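You operate a simulated robot arm through the tools that you are given. There is no shell and no other tool.

The job below is to be done with a simulated robot arm. You get a single attempt, and the scene is never put back.

## Task
Lead the film clip past the rollers to the pad at T25 and tighten the tension arm.
Fine: switch the sealer off first and slacken the arm; set the brake to Firm at the end. Where these are worked on the way, their far stop is far enough and under half their travel is too little: tension arm.

Only the result counts: the job must be done as asked and must still hold three seconds after the hand-in. Knocking over, shifting, dropping, spilling or breaking anything else fails it.

## Robot
A 7-joint arm with a two-finger parallel gripper, fixed in place. Base frame: the origin is on the floor under the middle of its stand, x ahead of it, y to its left, z up; the work surface is at about z = 720. Readings come in mm, degrees, newtons and seconds.
It reaches about 1479 mm from its shoulder. Its first joint turns from -166.0 to 166.0 degrees. Payload 4.4 kg.
The tool frame sits at the grasp point between the pads (the TCP): z along the fingers, y along the line on which they close. The tips reach 23 mm beyond it. Largest opening 94 mm; finger width 38, thickness 10; the body of the gripper, 54 by 96 mm, starts 39 mm behind the TCP.
Orientation is that of the tool frame in the base frame, as a unit quaternion [w, x, y, z]. With the fingers straight down and closing along the base's y, the tool's x points along the base's -x, its y along +y and its z along -z.

## Interface
- The arm moves only by the tool apply_moves. Its argument "moves" is one flat list of numbers, 7 for each row, row after row: the shift along the base's x, y, z in m, then the turn, a rotation vector about the base's x, y, z in degrees, then the opening, from 0 (shut) to 1 (fully open). In form: [x, y, z, wx, wy, wz, fingers, x, y, z, wx, wy, wz, fingers, ...]. A call has 1 to 20 rows; each row shifts and turns the commanded pose from where the row before left it. A row lasts 0.2 s, in which the tool goes at most 50 mm and 8.6 degrees; a call with a longer step from one row to the next is refused whole, and so is a gripper value outside its range. A pose out of reach is approached as far as the arm can. The call stops where the force on the tool passes 70 N (or 10 N more than at its start, if that is more) or the arm is blocked; 0.2 s more then pass. Each finger travels about 72 mm/s and halts on what it meets, pressing with about 38 N; the grip force reading is that of the motor and also rises with nothing between the fingers. The clock runs only during rows and for 0.2 s after the last one: add rows that do not move to give the fingers time. The reply holds the time, the measured pose of the TCP, the force on the tool along the base axes, the opening and the grip force, in the units named above and with some noise, with the torque about the TCP (base axes, N m) and any sound that the robot's microphone picked up, and new pictures: "pictures" is both (left out), scene, wrist or none.
- Cameras (640 x 400 px; columns grow to the right, rows downward): "scene" is fixed at [401.7, 499.5, 1519.8]; the picture's right is [-0.22, -0.97, 0.00], its down [-0.72, 0.16, -0.67] and it looks along [0.66, -0.15, -0.74] (base axes); focal length 296 px, centre (320, 200). "wrist" rides on the gripper at [86, 16, -75] in the tool frame; the picture's right is [-0.18, 0.98, 0.00], its down [-0.58, -0.11, -0.81] and it looks along [-0.79, -0.15, 0.59] (tool axes); focal length 243 px, centre (320, 200). There is no depth. A picture from a camera that has moved, and an enlarged one, comes with that camera's place and axes in the base frame and with its lens.
- zoom(camera, box): a new picture of the part [left, top, right, bottom] of that camera's present view, enlarged. No time passes.
- finish_job(): hands the job in; it is judged then, once.

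Nothing tells you positions but the pictures and the camera data. Unless the task says otherwise, let go and move clear before handing in.

The tools are called after "Request:" by a JSON object that holds its "api" and its "payload". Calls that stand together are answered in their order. apply_moves: Moves the arm, as the interface text tells. Its arguments: {"type":"object","properties":{"moves":{"type":"array"},"pictures":{"type":"string","enum":["both","scene","wrist","none"]}},"required":["moves"]} The other tools are called the same way: zoom (camera, box) takes an enlarged picture of a part of a camera's view; finish_job () hands the job in.

At the start:

```text
time: 0.0
eef_pos: [724.4, 82.1, 1264.6]
tcp_rot: [0.0, 0.0, 1.0, -0.001]
ft_force: [0.0, 0.3, 0.7]
ft_torque: [-0.01, 0.04, -0.01]
opening: 94.2
finger_force: 0.1
```

scene: 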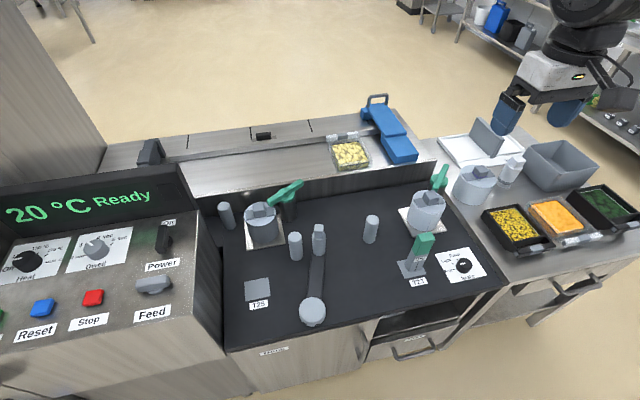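
wrist: 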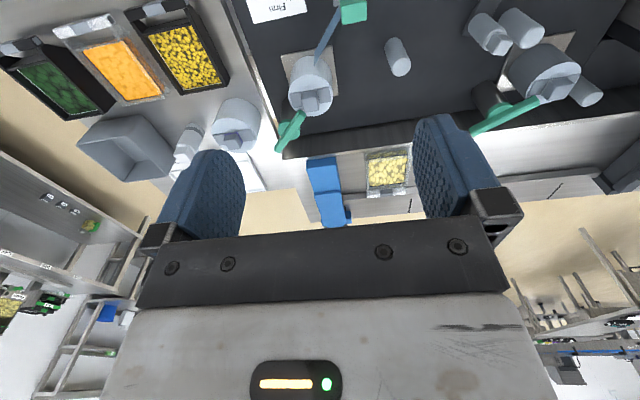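

I see a sealer console on the left (Power switch, Feed, dials) and a black film deck with rollers, reels, green clip, T25 pad, a brake dial and a tension arm. I'll zoom in on the pieces before moving.

Request:
{"api": "zoom", "payload": {"camera": "scene", "box": [200, 160, 360, 260]}}

Request:
{"api": "zoom", "payload": {"camera": "scene", "box": [360, 180, 520, 280]}}

Request:
{"api": "zoom", "payload": {"camera": "scene", "box": [220, 240, 380, 340]}}

Request:
{"api": "zoom", "payload": {"camera": "scene", "box": [0, 180, 220, 350]}}

Request:
{"api": "zoom", "payload": {"camera": "scene", "box": [380, 80, 640, 250]}}

Request:
{"api": "zoom", "payload": {"camera": "wrist", "box": [240, 0, 640, 160]}}

```text
4.00 times, centred on (280, 210) of scene
camera zoom: at [401.7, 499.5, 1519.8], right [-0.22, -0.97, 0.0], down [-0.72, 0.16, -0.67], along [0.66, -0.15, -0.74], focal length 1186 px, centre (480, 160)
```

zoom: 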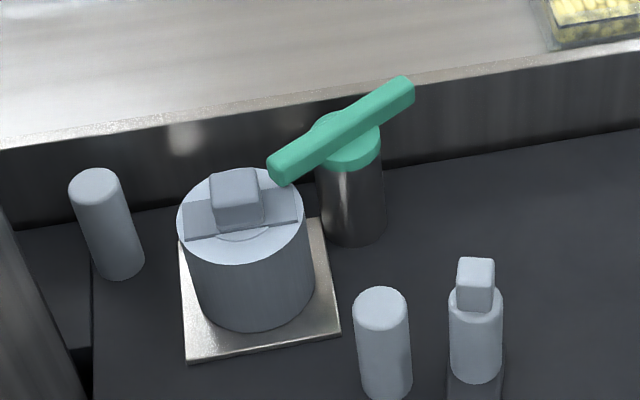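

```text
4.00 times, centred on (440, 230) of scene
camera zoom: at [401.7, 499.5, 1519.8], right [-0.22, -0.97, 0.0], down [-0.72, 0.16, -0.67], along [0.66, -0.15, -0.74], focal length 1186 px, centre (-160, 80)
```

zoom: 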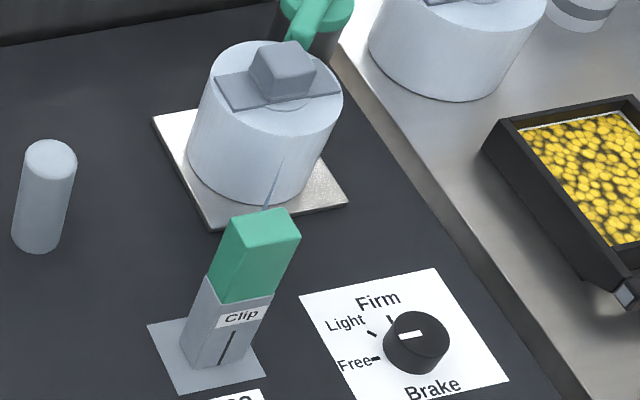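

```text
4.00 times, centred on (300, 290) of scene
camera zoom: at [401.7, 499.5, 1519.8], right [-0.22, -0.97, 0.0], down [-0.72, 0.16, -0.67], along [0.66, -0.15, -0.74], focal length 1186 px, centre (400, -160)
```

zoom: 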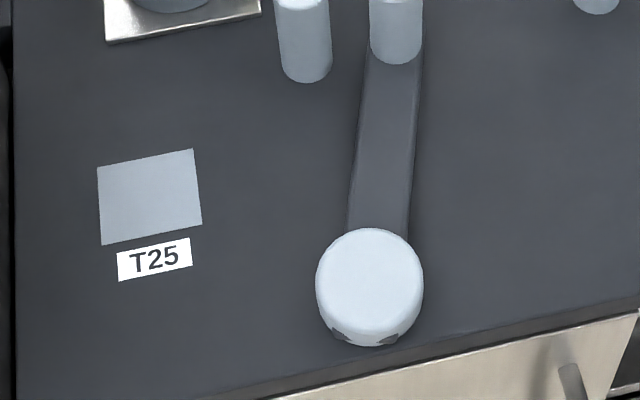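

```text
2.35 times, centred on (110, 265) of scene
camera zoom: at [401.7, 499.5, 1519.8], right [-0.22, -0.97, 0.0], down [-0.72, 0.16, -0.67], along [0.66, -0.15, -0.74], focal length 698 px, centre (814, 47)
```

zoom: 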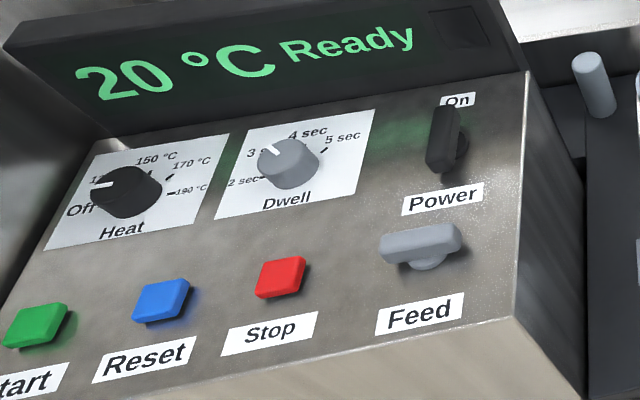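

```text
2.35 times, centred on (510, 165) of scene
camera zoom: at [401.7, 499.5, 1519.8], right [-0.22, -0.97, 0.0], down [-0.72, 0.16, -0.67], along [0.66, -0.15, -0.74], focal length 698 px, centre (-127, 282)
```

zoom: 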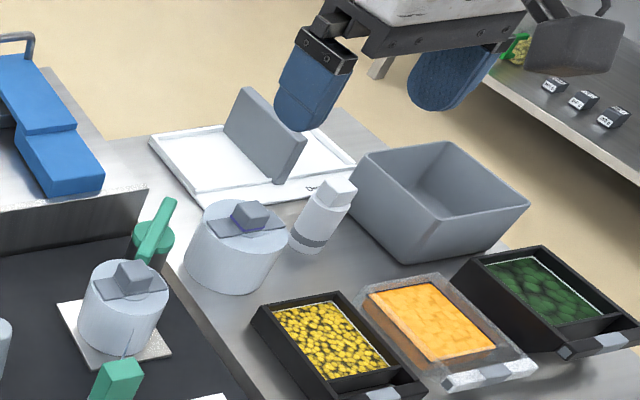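

```text
1.60 times, centred on (440, 80) of wrist
camera zoom: at [638.3, 99.3, 1339.6], right [0.18, 0.98, 0.0], down [0.58, -0.11, 0.81], along [0.79, -0.15, -0.59], focal length 388 px, centre (128, 392)
```

zoom: 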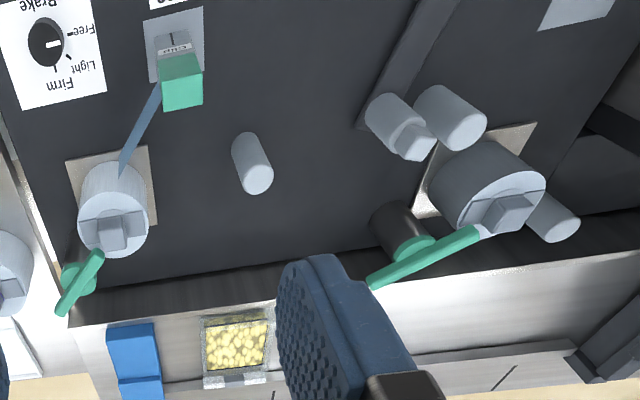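

I can see the grey tension arm with its white hub, roller and square knob, plus the clip standing on its pad. Next I'll read the small labels and the area behind the gripper, before moving anything.

Request:
{"api": "zoom", "payload": {"camera": "scene", "box": [390, 230, 500, 300]}}

Request:
{"api": "zoom", "payload": {"camera": "scene", "box": [240, 270, 340, 360]}}

Request:
{"api": "zoom", "payload": {"camera": "scene", "box": [130, 200, 200, 330]}}

Request:
{"api": "zoom", "payload": {"camera": "scene", "box": [390, 150, 480, 240]}}

Request:
{"api": "zoom", "payload": {"camera": "scene", "box": [280, 200, 400, 330]}}

Request:
{"api": "zoom", "payload": {"camera": "wrist", "box": [240, 0, 420, 110]}}

Request:
{"api": "zoom", "payload": {"camera": "wrist", "box": [420, 0, 640, 140]}}

```text
5.71 times, centred on (445, 265) of scene
camera zoom: at [401.7, 499.5, 1519.8], right [-0.22, -0.97, 0.0], down [-0.72, 0.16, -0.67], along [0.66, -0.15, -0.74], focal length 1694 px, centre (-394, -171)
```

zoom: 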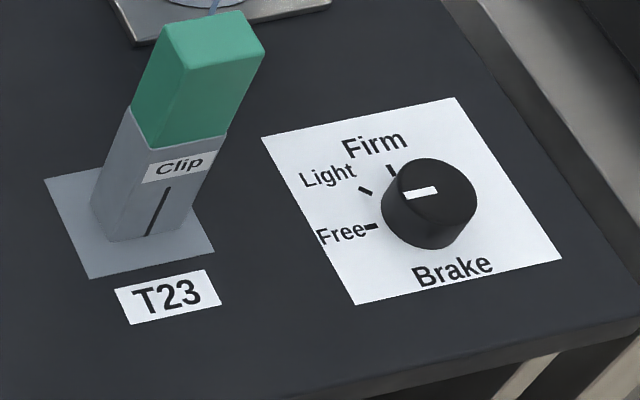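

```text
4.44 times, centred on (290, 315) of scene
camera zoom: at [401.7, 499.5, 1519.8], right [-0.22, -0.97, 0.0], down [-0.72, 0.16, -0.67], along [0.66, -0.15, -0.74], focal length 1318 px, centre (453, -311)
```

zoom: 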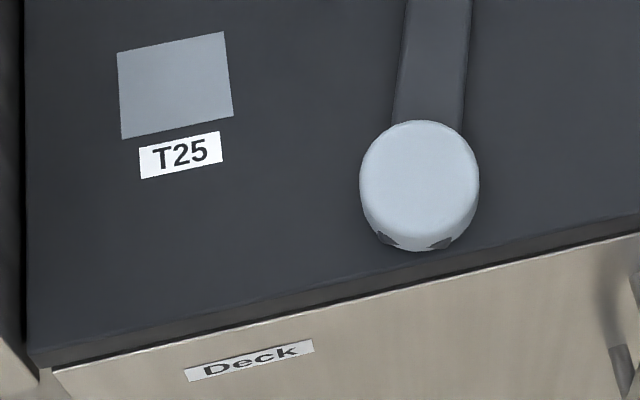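

```text
3.08 times, centred on (165, 265) of scene
camera zoom: at [401.7, 499.5, 1519.8], right [-0.22, -0.97, 0.0], down [-0.72, 0.16, -0.67], along [0.66, -0.15, -0.74], focal length 912 px, centre (797, 0)
```

zoom: 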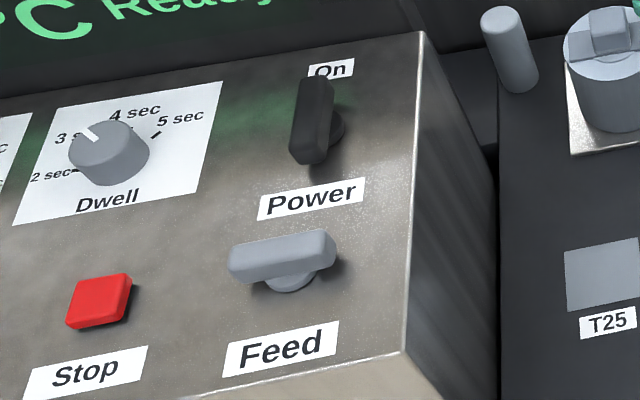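

```text
4.44 times, centred on (435, 195) of scene
camera zoom: at [401.7, 499.5, 1519.8], right [-0.22, -0.97, 0.0], down [-0.72, 0.16, -0.67], along [0.66, -0.15, -0.74], focal length 1318 px, centre (-191, 222)
```

zoom: 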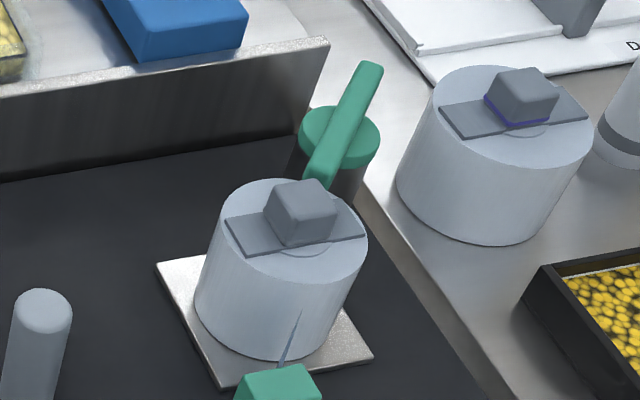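

```text
3.08 times, centred on (340, 265) of scene
camera zoom: at [401.7, 499.5, 1519.8], right [-0.22, -0.97, 0.0], down [-0.72, 0.16, -0.67], along [0.66, -0.15, -0.74], focal length 912 px, centre (258, 0)
```

zoom: 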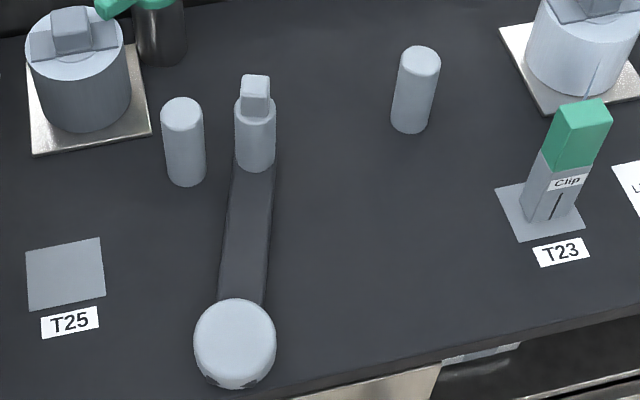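

```text
3.56 times, centred on (330, 55) of wrist
camera zoom: at [638.3, 99.3, 1339.6], right [0.18, 0.98, 0.0], down [0.58, -0.11, 0.81], along [0.79, -0.15, -0.59], focal length 863 px, centre (284, 716)
```

zoom: 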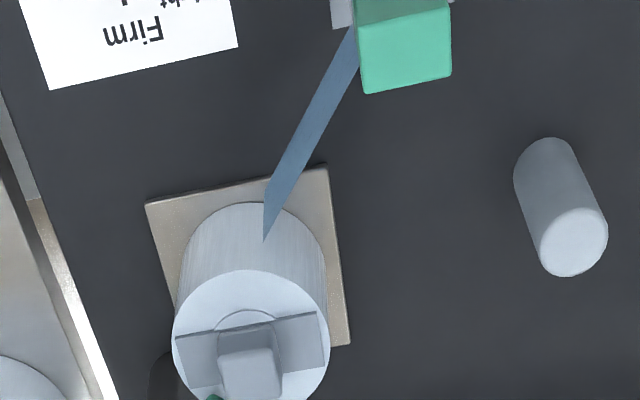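

```text
2.86 times, centred on (530, 70) of wrist
camera zoom: at [638.3, 99.3, 1339.6], right [0.18, 0.98, 0.0], down [0.58, -0.11, 0.81], along [0.79, -0.15, -0.59], focal length 693 px, centre (-280, 571)
```

zoom: 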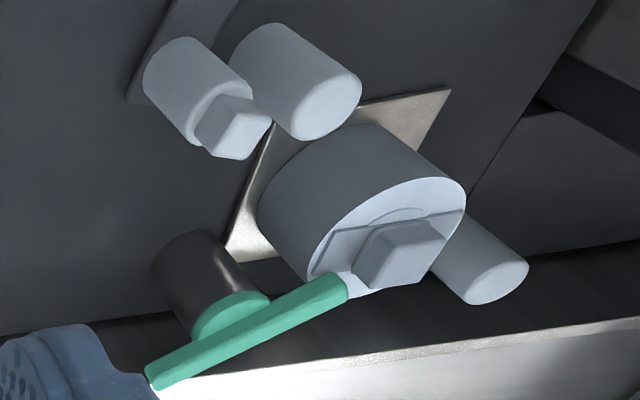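

The deck plane sits at about z=720. The T23 clip is near (780,131), T25 near (816,589), the fixed rollers near (909,222) and (893,461), and the arm hub near (708,450). Next I'll move high over the front-left to look at the console and arm more closely.

Request:
{"api": "apply_moves", "payload": {"moves": [-0.01, 0.04, 0, 0, 0, 0, 1, -0.01, 0.04, 0, 0, 0, 0, 1, -0.01, 0.04, 0, 0, 0, 0, 1, -0.01, 0.04, 0, 0, 0, 0, 1, -0.01, 0.04, 0, 0, 0, 0, 1, -0.01, 0.04, 0, 0, 0, 0, 1, -0.01, 0.04, 0, 0, 0, 0, 1, -0.01, 0.04, 0, 0, 0, 0, 1]}}

```text
time: 1.8
eef_pos: [646.0, 403.0, 1265.9]
tcp_rot: [0.0, 0.001, 1.0, 0.001]
ft_force: [-0.1, 1.3, 0.2]
ft_torque: [-0.03, -0.02, -0.01]
opening: 94.0
finger_force: 0.0
camera wrist: at [559.1, 419.5, 1339.8], right [0.18, 0.98, 0.0], down [0.58, -0.11, 0.81], along [0.79, -0.15, -0.59], focal length 243 px, centre (320, 200)
```

scene: 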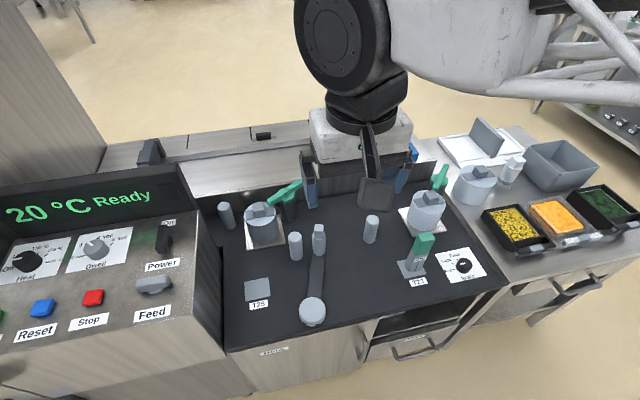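
wrist: 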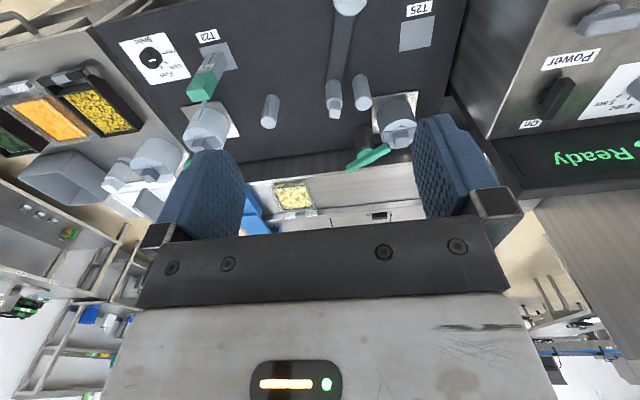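

The wrist view now shows the whole deck upside down, so I'll enlarge the power switch, the arm and the film path.

Request:
{"api": "zoom", "payload": {"camera": "wrist", "box": [480, 0, 640, 140]}}

Request:
{"api": "zoom", "payload": {"camera": "wrist", "box": [300, 0, 460, 180]}}

Request:
{"api": "zoom", "payload": {"camera": "wrist", "box": [110, 20, 290, 160]}}

```text
2.86 times, centred on (560, 70) of wrist
camera zoom: at [559.1, 419.5, 1339.8], right [0.18, 0.98, 0.0], down [0.58, -0.11, 0.81], along [0.79, -0.15, -0.59], focal length 693 px, centre (-366, 571)
```

zoom: 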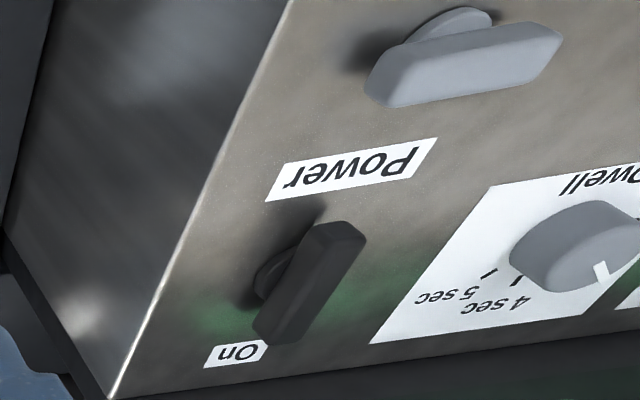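

```text
2.22 times, centred on (380, 90) of wrist
camera zoom: at [559.1, 419.5, 1339.8], right [0.18, 0.98, 0.0], down [0.58, -0.11, 0.81], along [0.79, -0.15, -0.59], focal length 539 px, centre (187, 444)
```

zoom: 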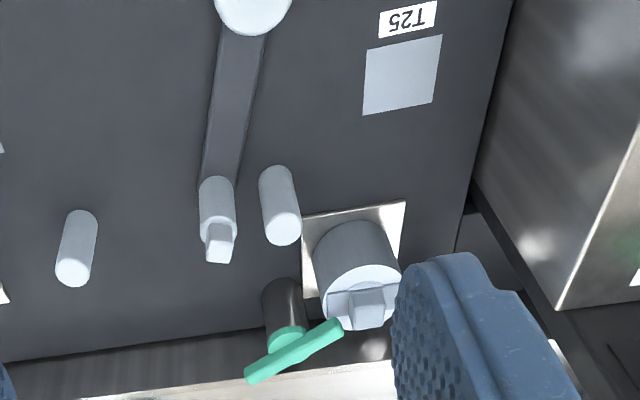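

```text
2.86 times, centred on (200, 90) of wrist
camera zoom: at [559.1, 419.5, 1339.8], right [0.18, 0.98, 0.0], down [0.58, -0.11, 0.81], along [0.79, -0.15, -0.59], focal length 693 px, centre (663, 514)
```

zoom: 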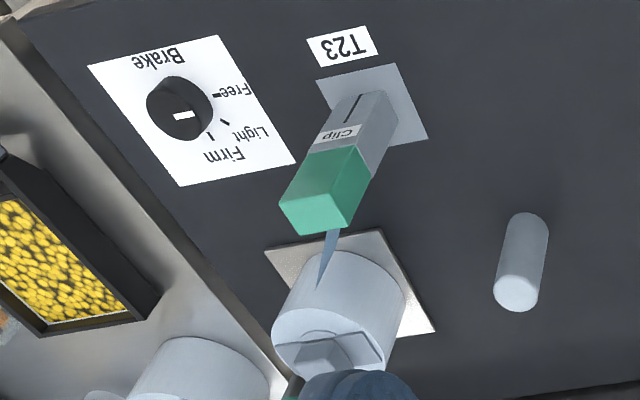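

The switch is a wing knob pointing at "On". I'll pitch the wrist camera more steeply downward to get a near top-down view of the deck for accurate positions.

Request:
{"api": "apply_moves", "payload": {"moves": [0.015, 0.005, 0, 0, 7.5, 0, 1, 0.015, 0.005, 0, 0, 7.5, 0, 1, 0.015, 0.005, 0, 0, 7.5, 0, 1, 0.015, 0.005, 0, 0, 7.5, 0, 1, 0, 0, 0, 0, 0, 0, 1]}}

```text
time: 3.0
eef_pos: [705.4, 422.9, 1266.6]
tcp_rot: [-0.26, 0.001, 0.966, 0.0]
ft_force: [-0.3, -0.9, 0.4]
ft_torque: [0.03, 0.01, 0.02]
opening: 94.0
finger_force: 0.0
camera wrist: at [667.1, 438.8, 1373.7], right [0.16, 0.98, -0.09], down [0.91, -0.11, 0.41], along [0.39, -0.15, -0.91], focal length 243 px, centre (320, 200)
```

scene: 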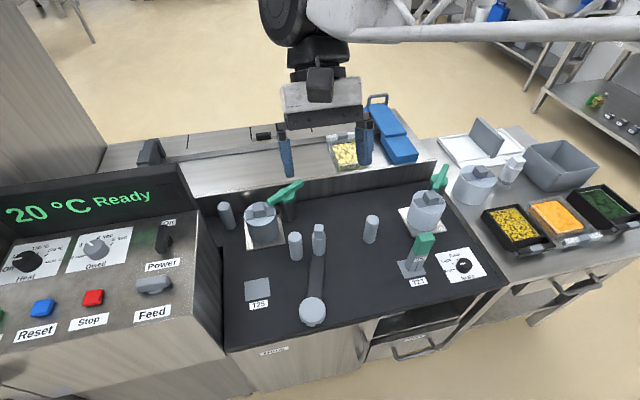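
wrist: 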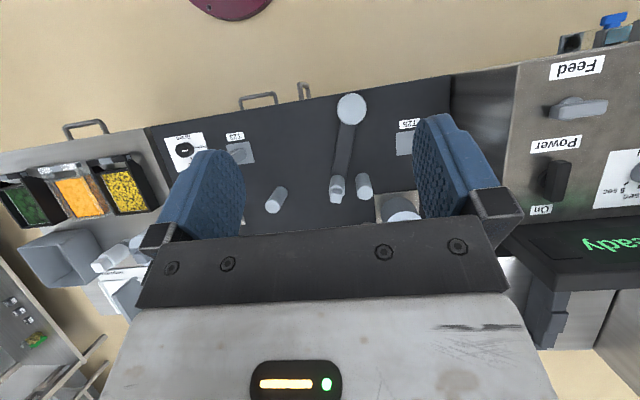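

The gripper blocks the back half of the deck. I'll shift forward so the whole deck shows in the open part of the view.

Request:
{"api": "apply_moves", "payload": {"moves": [0.04, 0.0, 0, 0, 0, 0, 1, 0.04, 0.0, 0, 0, 0, 0, 1, 0.04, 0.0, 0, 0, 0, 0, 1, 0.03, 0.0, 0, 0, 0, 0, 1, 0, 0, 0, 0, 0, 0, 1], "pictures": "wrist"}}

Request:
{"api": "zoom", "payload": {"camera": "wrist", "box": [120, 20, 330, 180]}}

Request:
{"api": "zoom", "payload": {"camera": "wrist", "box": [300, 20, 480, 160]}}

Request:
{"api": "zoom", "payload": {"camera": "wrist", "box": [480, 20, 640, 160]}}

```text
time: 4.2
eef_pos: [856.2, 422.9, 1263.9]
tcp_rot: [-0.259, -0.001, 0.966, -0.001]
ft_force: [0.7, -0.9, -0.6]
ft_torque: [-0.03, 0.01, -0.04]
opening: 94.0
finger_force: 0.0
camera wrist: at [817.7, 439.8, 1373.1], right [0.16, 0.98, -0.09], down [0.91, -0.11, 0.41], along [0.39, -0.15, -0.91], focal length 243 px, centre (320, 200)
```

wrist: 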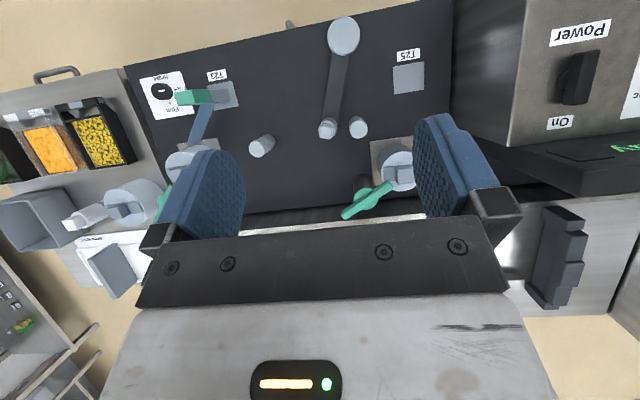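

```text
2.50 times, centred on (225, 100) of wrist
camera zoom: at [817.7, 439.8, 1373.1], right [0.16, 0.98, -0.09], down [0.91, -0.11, 0.41], along [0.39, -0.15, -0.91], focal length 606 px, centre (558, 450)
```

zoom: 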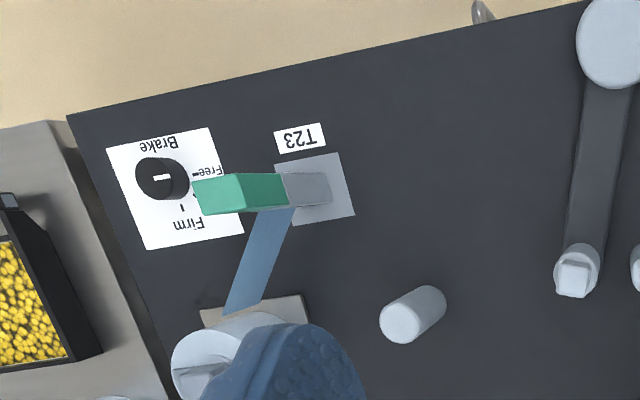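

```text
2.86 times, centred on (390, 90) of wrist
camera zoom: at [817.7, 439.8, 1373.1], right [0.16, 0.98, -0.09], down [0.91, -0.11, 0.41], along [0.39, -0.15, -0.91], focal length 693 px, centre (120, 514)
```

zoom: 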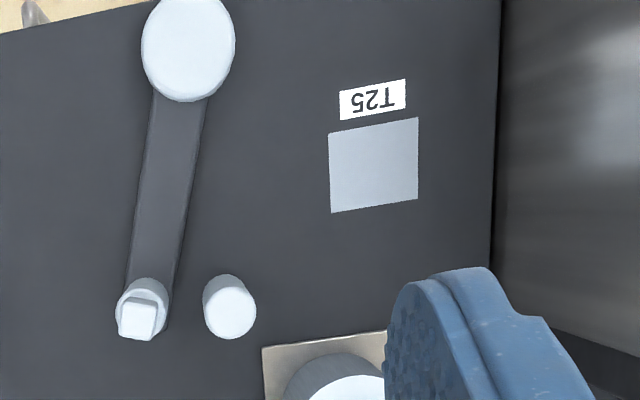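

```text
2.86 times, centred on (560, 90) of wrist
camera zoom: at [817.7, 439.8, 1373.1], right [0.16, 0.98, -0.09], down [0.91, -0.11, 0.41], along [0.39, -0.15, -0.91], focal length 693 px, centre (-366, 514)
```

zoom: 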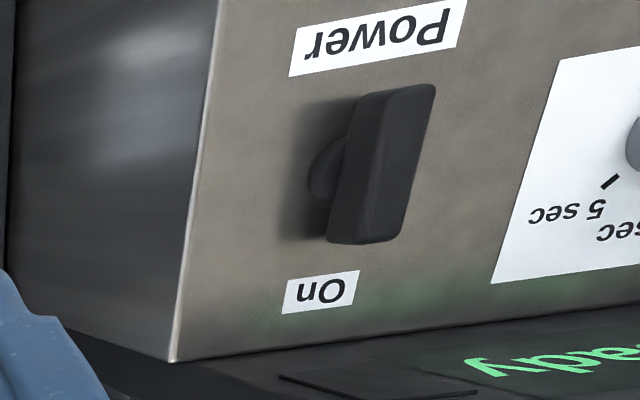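

Triangulating gives a flat console top at z≈956, with the Power bar centred near (852,758), lying along x with its top around z≈975. I'll straighten the tool and hover above it for a close look.

Request:
{"api": "apply_moves", "payload": {"moves": [0, 0.037, -0.01, 0, -7.5, 0, 1, 0, 0.037, -0.01, 0, -7.5, 0, 1, 0, 0.037, -0.01, 0, -7.5, 0, 1, 0, 0.037, -0.01, 0, -7.5, 0, 1, 0, 0.037, -0.01, 0, 0, 0, 1, 0, 0.037, -0.01, 0, 0, 0, 1, 0, 0.037, -0.01, 0, 0, 0, 1, 0, 0.037, -0.01, 0, 0, 0, 1, -0.005, 0.039, -0.01, 0, 0, 0, 1, 0, 0, 0, 0, 0, 0, 1]}}

Request:
{"api": "zoom", "payload": {"camera": "wrist", "box": [240, 0, 400, 110]}}

Request:
{"api": "zoom", "payload": {"camera": "scene", "box": [100, 180, 260, 290]}}

```text
time: 6.4
eef_pos: [848.0, 757.3, 1175.0]
tcp_rot: [0.001, 0.0, 1.0, 0.001]
ft_force: [-0.7, 0.9, -0.2]
ft_torque: [-0.04, 0.0, 0.0]
opening: 94.0
finger_force: 0.0
camera wrist: at [762.3, 774.8, 1248.6], right [0.18, 0.98, 0.0], down [0.58, -0.11, 0.81], along [0.79, -0.15, -0.59], focal length 243 px, centre (320, 200)
```

scene: 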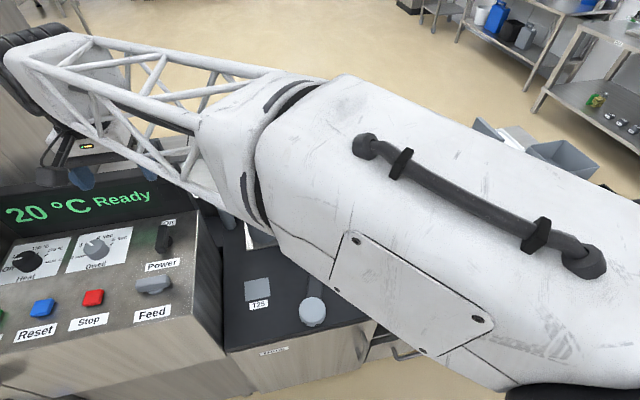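
wrist: 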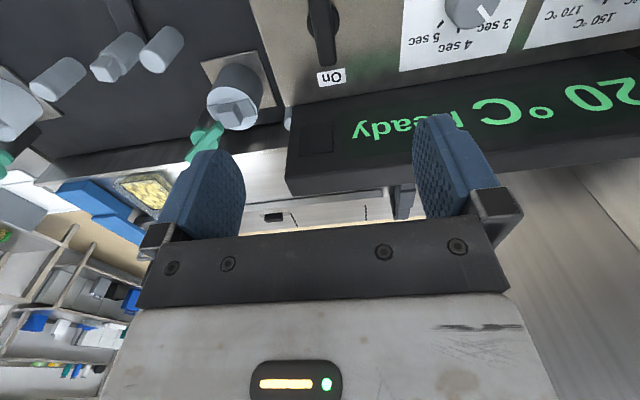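

```text
3.64 times, centred on (320, 55) of wrist
camera zoom: at [762.3, 774.8, 1248.6], right [0.18, 0.98, 0.0], down [0.58, -0.11, 0.81], along [0.79, -0.15, -0.59], focal length 882 px, centre (320, 727)
```

zoom: 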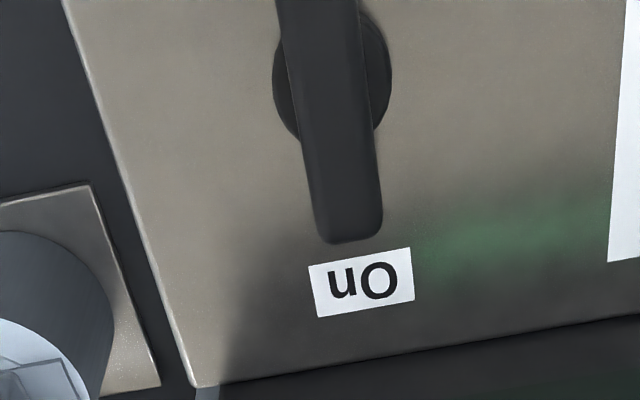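

```text
3.64 times, centred on (180, 235) of scene
camera zoom: at [401.7, 499.5, 1519.8], right [-0.22, -0.97, 0.0], down [-0.72, 0.16, -0.67], along [0.66, -0.15, -0.74], focal length 1078 px, centre (829, 73)
```

zoom: 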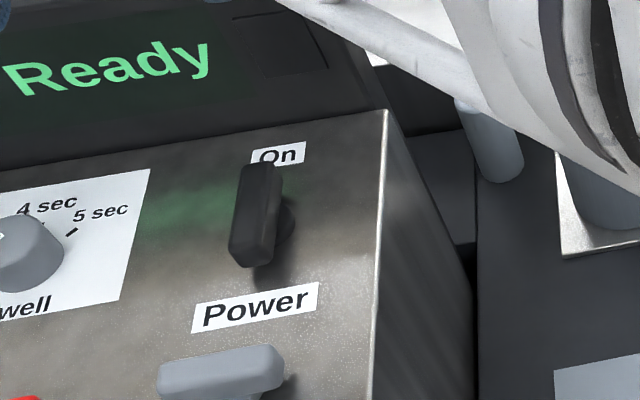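

The bar's axis is about (851,760) and it lies along x, around 17 mm wide. I'll descend over it with the fingers open along y and stop with the tips just above the console face.

Request:
{"api": "apply_moves", "payload": {"moves": [0.003, 0.003, -0.04, 0, 0, 0, 1, 0, 0, -0.04, 0, 0, 0, 1, 0, 0, -0.04, 0, 0, 0, 1, 0, 0, -0.03, 0, 0, 0, 1, 0, 0, -0.02, 0, 0, 0, 1, 0, 0, -0.012, 0, 0, 0, 1, 0, 0, 0, 0, 0, 0, 1]}}

Request:
{"api": "zoom", "payload": {"camera": "wrist", "box": [180, 60, 480, 240]}}

Request:
{"api": "zoom", "payload": {"camera": "scene", "box": [100, 160, 260, 290]}}

```text
time: 8.0
eef_pos: [852.3, 760.7, 994.1]
tcp_rot: [0.0, 0.0, 1.0, 0.0]
ft_force: [-0.2, -0.3, 0.1]
ft_torque: [0.0, 0.02, 0.0]
opening: 94.0
finger_force: 0.0
camera wrist: at [765.7, 777.5, 1068.4], right [0.18, 0.98, 0.0], down [0.58, -0.11, 0.81], along [0.79, -0.15, -0.59], focal length 243 px, centre (320, 200)
```

scene: 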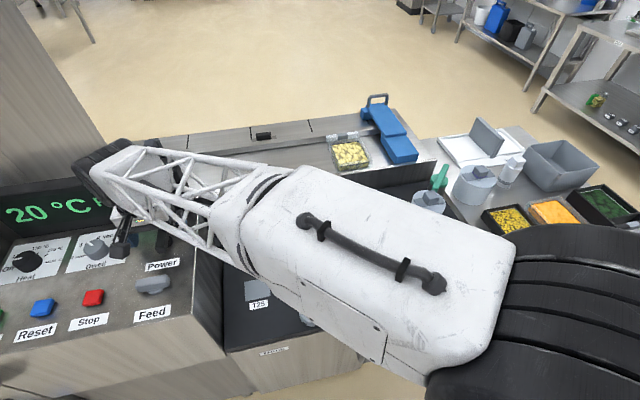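
wrist: 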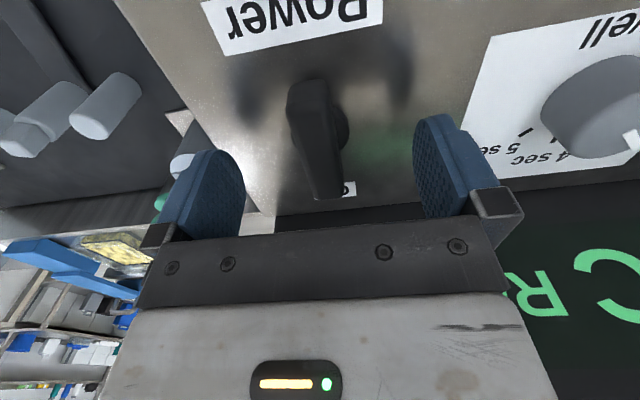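

```text
2.13 times, centred on (330, 150) of wrist
camera zoom: at [765.7, 777.5, 1068.4], right [0.18, 0.98, 0.0], down [0.58, -0.11, 0.81], along [0.79, -0.15, -0.59], focal length 518 px, centre (299, 307)
```

zoom: 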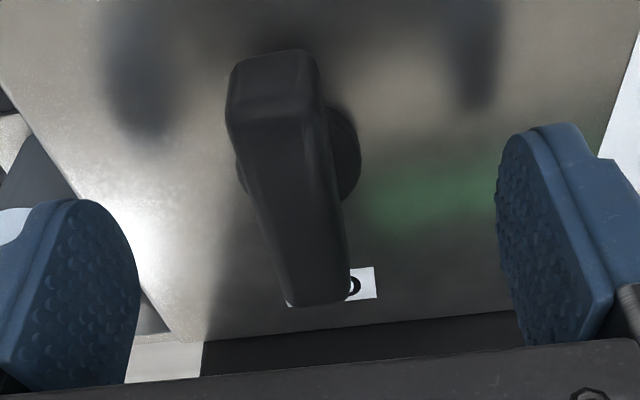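

```text
3.08 times, centred on (180, 225) of scene
camera zoom: at [401.7, 499.5, 1519.8], right [-0.22, -0.97, 0.0], down [-0.72, 0.16, -0.67], along [0.66, -0.15, -0.74], focal length 912 px, centre (751, 123)
```

zoom: 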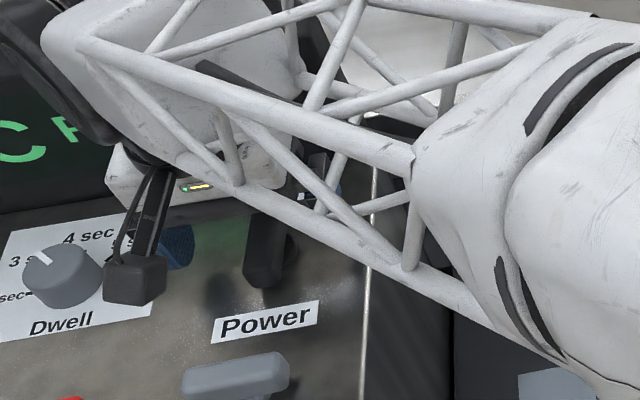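

The bar is centred between the fingers. I'll go 8 mm lower and close on it.

Request:
{"api": "apply_moves", "payload": {"moves": [0, 0, -0.008, 0, 0, 0, 1, 0, 0, 0, 0, 0, 0, 0.6, 0, 0, 0, 0, 0, 0, 0.3, 0, 0, 0, 0, 0, 0, 0.1, 0, 0, 0, 0, 0, 0, 0.1, 0, 0, 0, 0, 0, 0, 0.1], "pictures": "wrist"}}

Request:
{"api": "zoom", "payload": {"camera": "wrist", "box": [180, 60, 480, 240]}}

```text
time: 9.4
eef_pos: [852.1, 760.4, 985.0]
tcp_rot: [0.0, 0.0, 1.0, 0.0]
ft_force: [-5.6, -11.0, 1.5]
ft_torque: [-0.14, 0.75, -0.06]
opening: 19.8
finger_force: 44.3
camera wrist: at [765.9, 777.1, 1060.0], right [0.18, 0.98, 0.0], down [0.58, -0.11, 0.81], along [0.79, -0.15, -0.59], focal length 243 px, centre (320, 200)
```

wrist: 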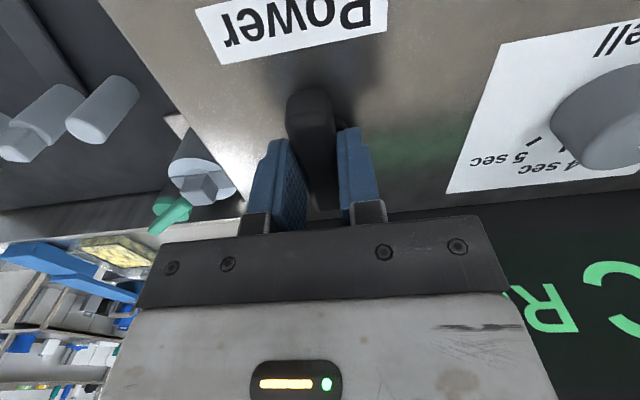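

```text
2.13 times, centred on (330, 150) of wrist
camera zoom: at [765.9, 777.1, 1060.0], right [0.18, 0.98, 0.0], down [0.58, -0.11, 0.81], along [0.79, -0.15, -0.59], focal length 518 px, centre (299, 307)
```

zoom: 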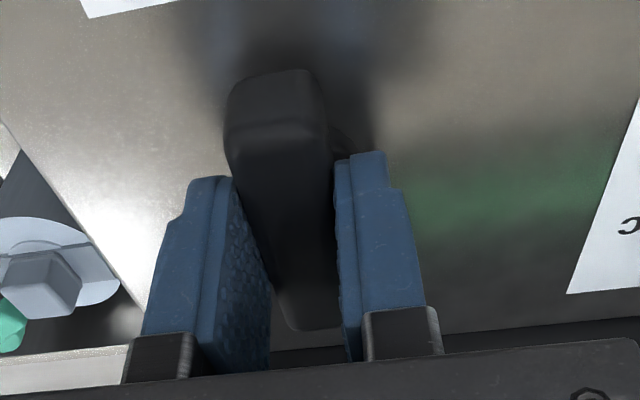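

The bar is gripped at 19.8 mm with a small side force. I'll ease 1.5 mm toward -y, then try a small counter-clockwise turn and read the torque.

Request:
{"api": "apply_moves", "payload": {"moves": [0, -0.0015, 0, 0, 0, 0, 0.1, 0, 0, 0, 0, 0, 4, 0.1, 0, 0, 0, 0, 0, 4, 0.1, 0, 0, 0, 0, 0, 0, 0.1], "pictures": "wrist"}}

```text
time: 10.4
eef_pos: [854.5, 759.9, 985.3]
tcp_rot: [0.001, -0.07, 0.998, 0.001]
ft_force: [19.8, 46.0, -1.2]
ft_torque: [0.79, 0.15, -2.59]
opening: 23.9
finger_force: 45.2
camera wrist: at [764.4, 764.5, 1060.2], right [0.04, 1.0, 0.0], down [0.59, -0.03, 0.81], along [0.81, -0.04, -0.59], focal length 243 px, centre (320, 200)
```

wrist: 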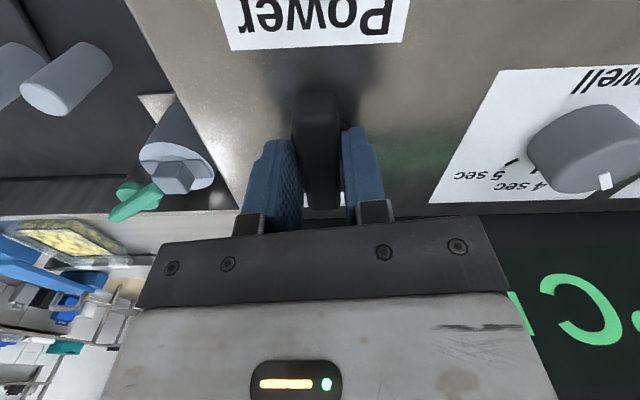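

Turning counter-clockwise is resisted (−2.6 N·m with the fingers prised open), so that side is the stop. I'll go back and turn clockwise instead.

Request:
{"api": "apply_moves", "payload": {"moves": [0, 0, 0, 0, 0, -4, 0.1, 0, 0, 0, 0, 0, -4, 0.1, 0, 0, 0, 0, 0, -4, 0.1, 0, 0, 0, 0, 0, -4, 0.1, 0, 0, 0, 0, 0, 0, 0.1], "pictures": "both"}}

```text
time: 11.6
eef_pos: [852.6, 760.8, 986.0]
tcp_rot: [0.0, 0.069, 0.998, 0.001]
ft_force: [-18.9, 59.1, 12.5]
ft_torque: [0.86, 1.18, 0.23]
opening: 20.1
finger_force: 45.0
camera wrist: at [767.8, 789.2, 1060.3], right [0.32, 0.95, 0.0], down [0.56, -0.19, 0.81], along [0.76, -0.26, -0.59], focal length 243 px, centre (320, 200)
```

scene: 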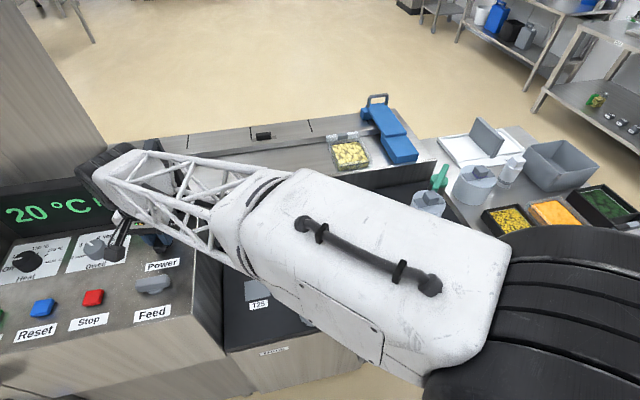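
wrist: 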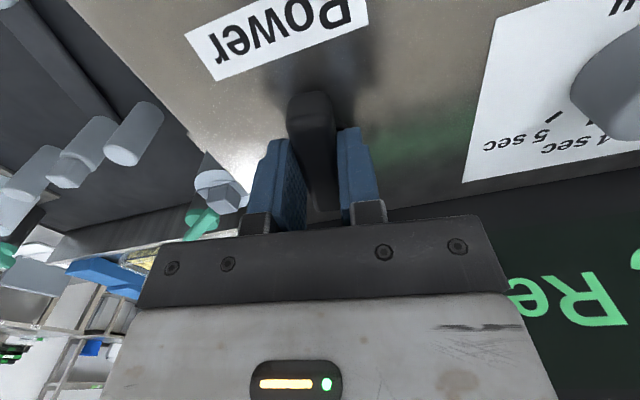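

Clockwise works freely, but there's a side force of 59 N, so my turn centre is off. I'll recentre a couple of mm toward +y and check the force.

Request:
{"api": "apply_moves", "payload": {"moves": [-0.001, 0.002, 0, 0, 0, 0, 0.1, 0, 0, 0, 0, 0, 0, 0.1], "pictures": "none"}}

```text
time: 12.2
eef_pos: [851.8, 761.9, 984.6]
tcp_rot: [0.0, 0.07, 0.998, -0.001]
ft_force: [-38.5, 27.3, 15.3]
ft_torque: [0.49, 0.21, 0.12]
opening: 20.0
finger_force: 45.1
```

Request:
{"api": "apply_moves", "payload": {"moves": [-0.001, 0.001, 0, 0, 0, 0, 0.1, 0, 0, 0, 0, 0, 0, 0.1], "pictures": "none"}}

```text
time: 12.8
eef_pos: [852.2, 759.7, 984.9]
tcp_rot: [-0.001, 0.07, 0.998, -0.001]
ft_force: [-37.0, -7.8, 14.1]
ft_torque: [0.07, 0.91, -0.04]
opening: 19.9
finger_force: 45.2
```

Side force in y is gone. I'll now relax the x direction.

Request:
{"api": "apply_moves", "payload": {"moves": [0.002, 0, 0, 0, 0, 0, 0.1, 0, 0, 0, 0, 0, 0, 0.1], "pictures": "none"}}

```text
time: 13.4
eef_pos: [853.4, 760.8, 985.2]
tcp_rot: [-0.001, 0.07, 0.998, -0.001]
ft_force: [-50.7, -39.2, 12.4]
ft_torque: [-0.5, 0.48, 0.04]
opening: 19.9
finger_force: 44.9
```

The readings are coupled by friction, so I'll release briefly to clear the built-up forces and look at where the bar sits.

Request:
{"api": "apply_moves", "payload": {"moves": [0, 0, 0, 0, 0, 0, 0.45, 0, 0, 0, 0, 0, 0, 0.45, 0, 0, 0, 0, 0, 0, 0.45], "pictures": "wrist"}}

Request:
{"api": "zoom", "payload": {"camera": "wrist", "box": [180, 60, 480, 240]}}

```text
time: 14.2
eef_pos: [854.4, 761.4, 985.3]
tcp_rot: [0.0, 0.07, 0.998, -0.001]
ft_force: [0.1, 0.7, 0.3]
ft_torque: [0.01, 0.02, 0.0]
opening: 42.3
finger_force: 0.0
camera wrist: at [770.0, 790.8, 1060.4], right [0.32, 0.95, 0.0], down [0.56, -0.19, 0.81], along [0.76, -0.26, -0.59], focal length 243 px, centre (320, 200)
```

wrist: 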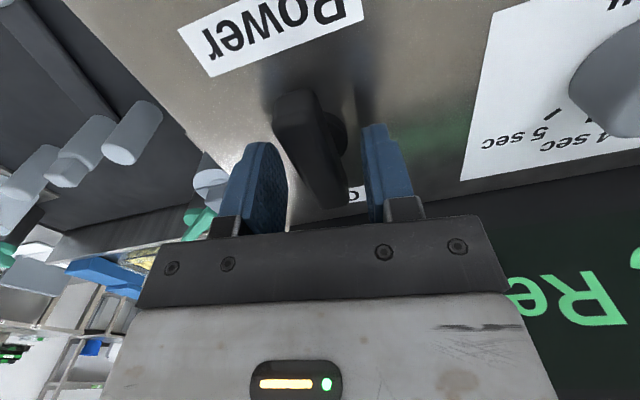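

```text
2.13 times, centred on (330, 150) of wrist
camera zoom: at [770.0, 790.8, 1060.4], right [0.32, 0.95, 0.0], down [0.56, -0.19, 0.81], along [0.76, -0.26, -0.59], focal length 518 px, centre (299, 307)
```

zoom: 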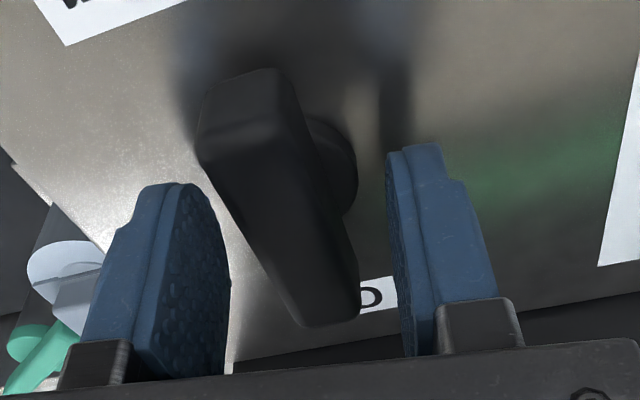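

The bar springs back to "On" when released at 8°, so it must be turned past its midpoint in one go. I'll use a loose cage grip about 26 mm wide around the bar, so the fingers push as a couple, and rotate clockwise stepwise.

Request:
{"api": "apply_moves", "payload": {"moves": [-0.001, 0, 0, 0, 0, 0, 0.28, 0, 0, 0, 0, 0, 0, 0.28, 0, 0, 0, 0, 0, -5, 0.28, 0, 0, 0, 0, 0, -5, 0.28, 0, 0, 0, 0, 0, 0, 0.28], "pictures": "wrist"}}

```text
time: 15.4
eef_pos: [851.9, 762.3, 985.3]
tcp_rot: [0.001, 0.157, 0.988, -0.001]
ft_force: [0.4, 0.0, 0.1]
ft_torque: [0.03, 0.02, 0.01]
opening: 26.9
finger_force: 1.0
camera wrist: at [774.5, 804.8, 1060.0], right [0.48, 0.88, 0.0], down [0.52, -0.28, 0.81], along [0.71, -0.39, -0.59], focal length 243 px, centre (320, 200)
```

wrist: 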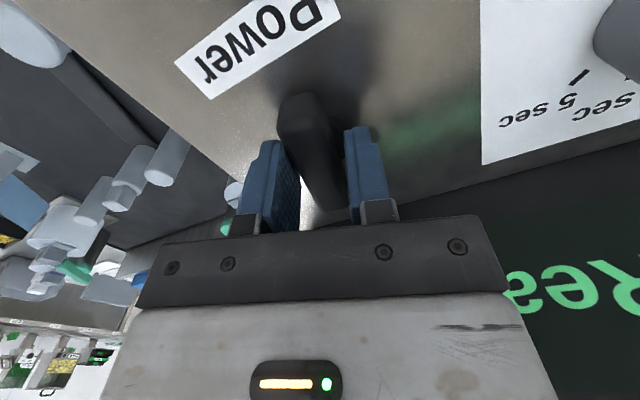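

No side force and the bar is caged well, so I'll keep rotating clockwise.

Request:
{"api": "apply_moves", "payload": {"moves": [0, 0, 0, 0, 0, -6, 0.28, 0, 0, 0, 0, 0, -6, 0.28, 0, 0, 0, 0, 0, -6, 0.28, 0, 0, 0, 0, 0, -6, 0.28, 0, 0, 0, 0, 0, 0, 0.28], "pictures": "wrist"}}

```text
time: 16.6
eef_pos: [852.3, 762.5, 985.4]
tcp_rot: [0.0, 0.359, 0.933, 0.0]
ft_force: [0.5, -0.1, -0.7]
ft_torque: [-0.01, 0.02, 0.02]
opening: 26.1
finger_force: 0.2
camera wrist: at [798.3, 832.6, 1060.3], right [0.8, 0.61, 0.0], down [0.36, -0.47, 0.81], along [0.49, -0.64, -0.59], focal length 243 px, centre (320, 200)
```

wrist: 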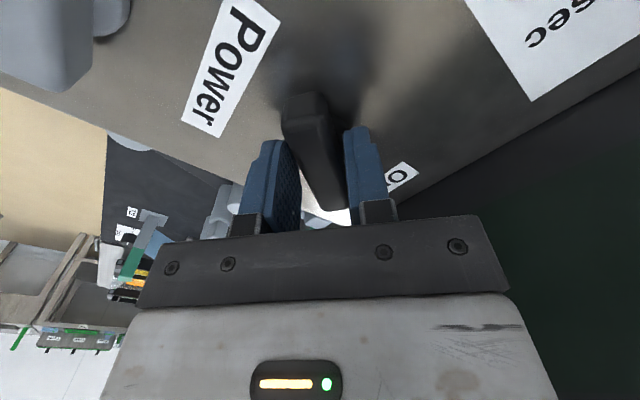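

The bar is following at about 40°. I'll continue.

Request:
{"api": "apply_moves", "payload": {"moves": [0, 0, 0, 0, 0, -7, 0.28, 0, 0, 0, 0, 0, -7, 0.28, 0, 0, 0, 0, 0, -7, 0.28, 0, 0, 0, 0, 0, -7, 0.28, 0, 0, 0, 0, 0, 0, 0.28], "pictures": "both"}}

```text
time: 17.8
eef_pos: [852.2, 760.9, 985.6]
tcp_rot: [0.0, 0.575, 0.818, 0.0]
ft_force: [2.5, 0.4, 0.1]
ft_torque: [-0.04, -0.09, 0.05]
opening: 27.7
finger_force: 1.1
camera wrist: at [837.2, 849.2, 1059.7], right [0.99, 0.16, 0.0], down [0.1, -0.58, 0.81], along [0.13, -0.8, -0.59], focal length 243 px, centre (320, 200)
```

scene: 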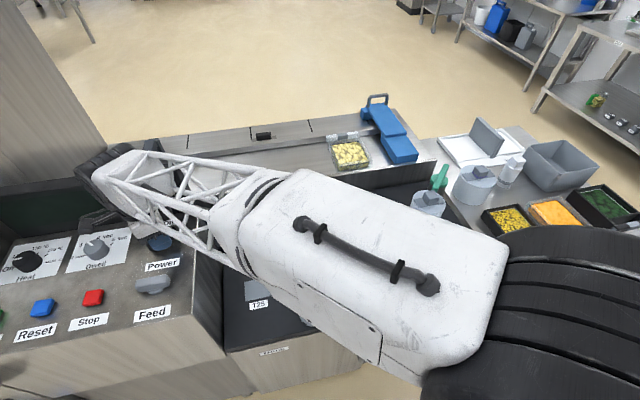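
wrist: 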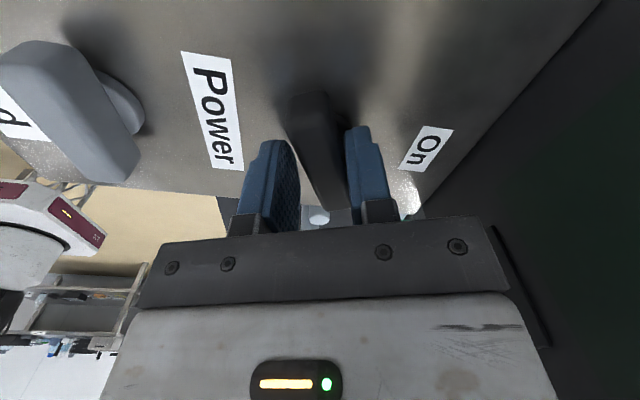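

The display has gone dark, so the power is off. I'll continue toward the end stop so it stays there.

Request:
{"api": "apply_moves", "payload": {"moves": [0, 0, 0, 0, 0, -6, 0.28, 0, 0, 0, 0, 0, -6, 0.28, 0, 0, 0, 0, 0, -5, 0.28, 0, 0, 0, 0, 0, -5, 0.28, 0, 0, 0, 0, 0, 0, 0.28], "pictures": "wrist"}}

```text
time: 19.0
eef_pos: [853.4, 762.0, 983.8]
tcp_rot: [0.0, 0.719, 0.695, -0.001]
ft_force: [0.9, 0.6, 0.1]
ft_torque: [0.02, 0.02, 0.01]
opening: 26.5
finger_force: 0.4
camera wrist: at [871.1, 848.8, 1058.8], right [0.98, -0.22, 0.0], down [-0.13, -0.58, 0.81], along [-0.18, -0.79, -0.59], focal length 243 px, centre (320, 200)
```

wrist: 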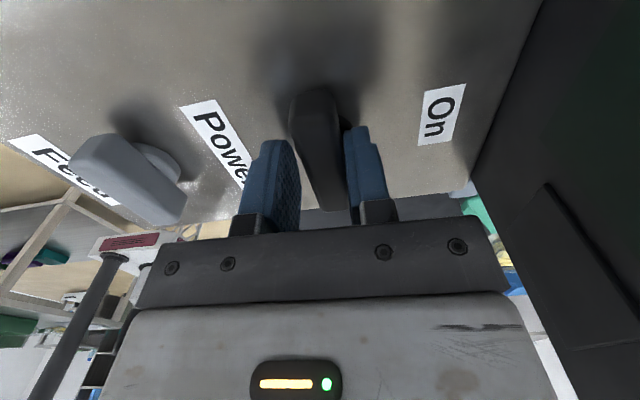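

Request:
{"api": "apply_moves", "payload": {"moves": [0, 0, 0, 0, 0, -4, 0.28, 0, 0, 0, 0, 0, -4, 0.28, 0, 0, 0, 0, 0, 0, 0.28], "pictures": "wrist"}}

```text
time: 19.8
eef_pos: [853.6, 760.5, 984.9]
tcp_rot: [0.0, 0.766, 0.643, 0.0]
ft_force: [11.4, 4.4, 0.1]
ft_torque: [0.14, -0.16, 0.3]
opening: 31.2
finger_force: 6.2
camera wrist: at [883.3, 844.7, 1059.2], right [0.94, -0.35, 0.0], down [-0.21, -0.55, 0.81], along [-0.28, -0.75, -0.59], focal length 243 px, centre (320, 200)
```

wrist: 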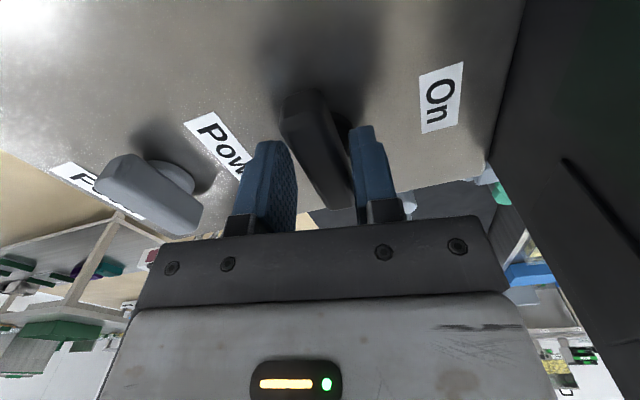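

It has hit the stop at about 90°. I'll open and lift clear, unwinding the wrist on the way up.

Request:
{"api": "apply_moves", "payload": {"moves": [0, 0, 0, 0, 0, 4, 0.5, 0, 0, 0, 0, 0, 4, 0.6, 0, 0, 0.02, 0, 0, 0, 0.6, 0, 0, 0.04, 0, 0, 0, 0.6, 0, 0, 0.045, 0, 0, 0, 0.6, 0, 0, 0.045, 0, 0, 8.5, 1, 0, 0, 0.03, 0, 0, 8.5, 1, 0, 0, 0.02, 0, 0, 8.5, 1, 0, 0, 0, 0, 0, 8.5, 1, 0, 0, 0, 0, 0, 8.5, 1, 0, 0, 0, 0, 0, 8.5, 1, 0, 0, 0, 0, 0, 8.5, 1, 0, 0, 0, 0, 0, 8.5, 1, 0, 0, 0, 0, 0, 8.5, 1, 0, 0, 0, 0, 0, 8.5, 1, 0, 0, 0, 0, 0, 7, 1, 0, 0, 0, 0, 0, 0, 1]}}

Request:
{"api": "zoom", "payload": {"camera": "wrist", "box": [200, 0, 440, 130]}}

```text
time: 23.4
eef_pos: [853.5, 762.0, 1185.1]
tcp_rot: [0.0, 0.0, 1.0, 0.0]
ft_force: [-0.1, -0.2, -0.5]
ft_torque: [-0.02, 0.0, -0.01]
opening: 93.7
finger_force: 0.0
camera wrist: at [765.3, 778.8, 1259.8], right [0.18, 0.98, 0.0], down [0.58, -0.11, 0.81], along [0.79, -0.15, -0.59], focal length 243 px, centre (320, 200)
```

scene: 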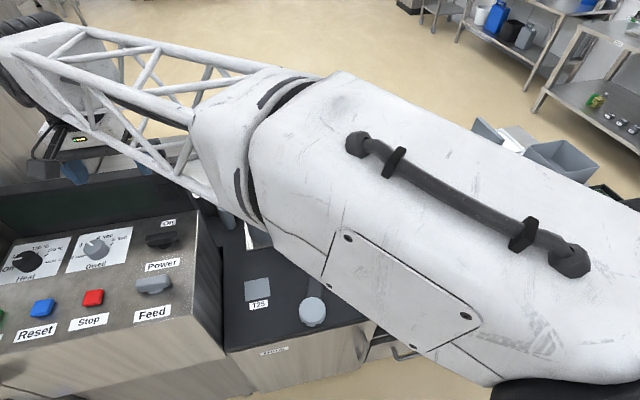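
wrist: 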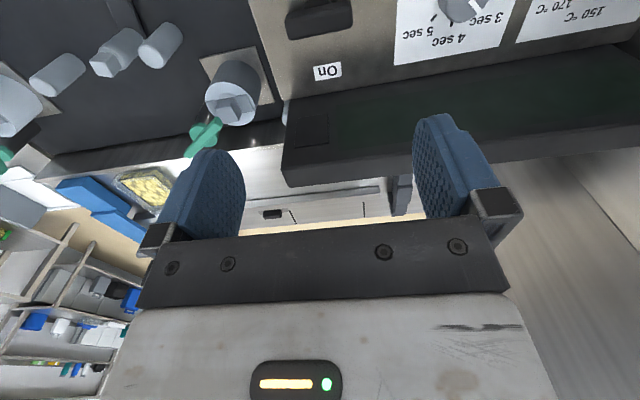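

```text
2.67 times, centred on (320, 65) of wrist
camera zoom: at [765.3, 778.8, 1259.8], right [0.18, 0.98, 0.0], down [0.58, -0.11, 0.81], along [0.79, -0.15, -0.59], focal length 647 px, centre (320, 560)
```

zoom: 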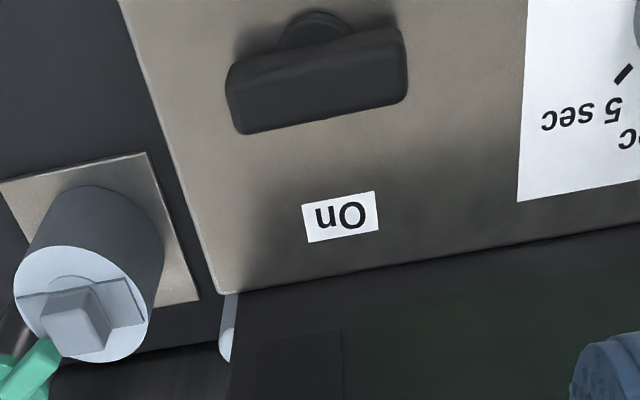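

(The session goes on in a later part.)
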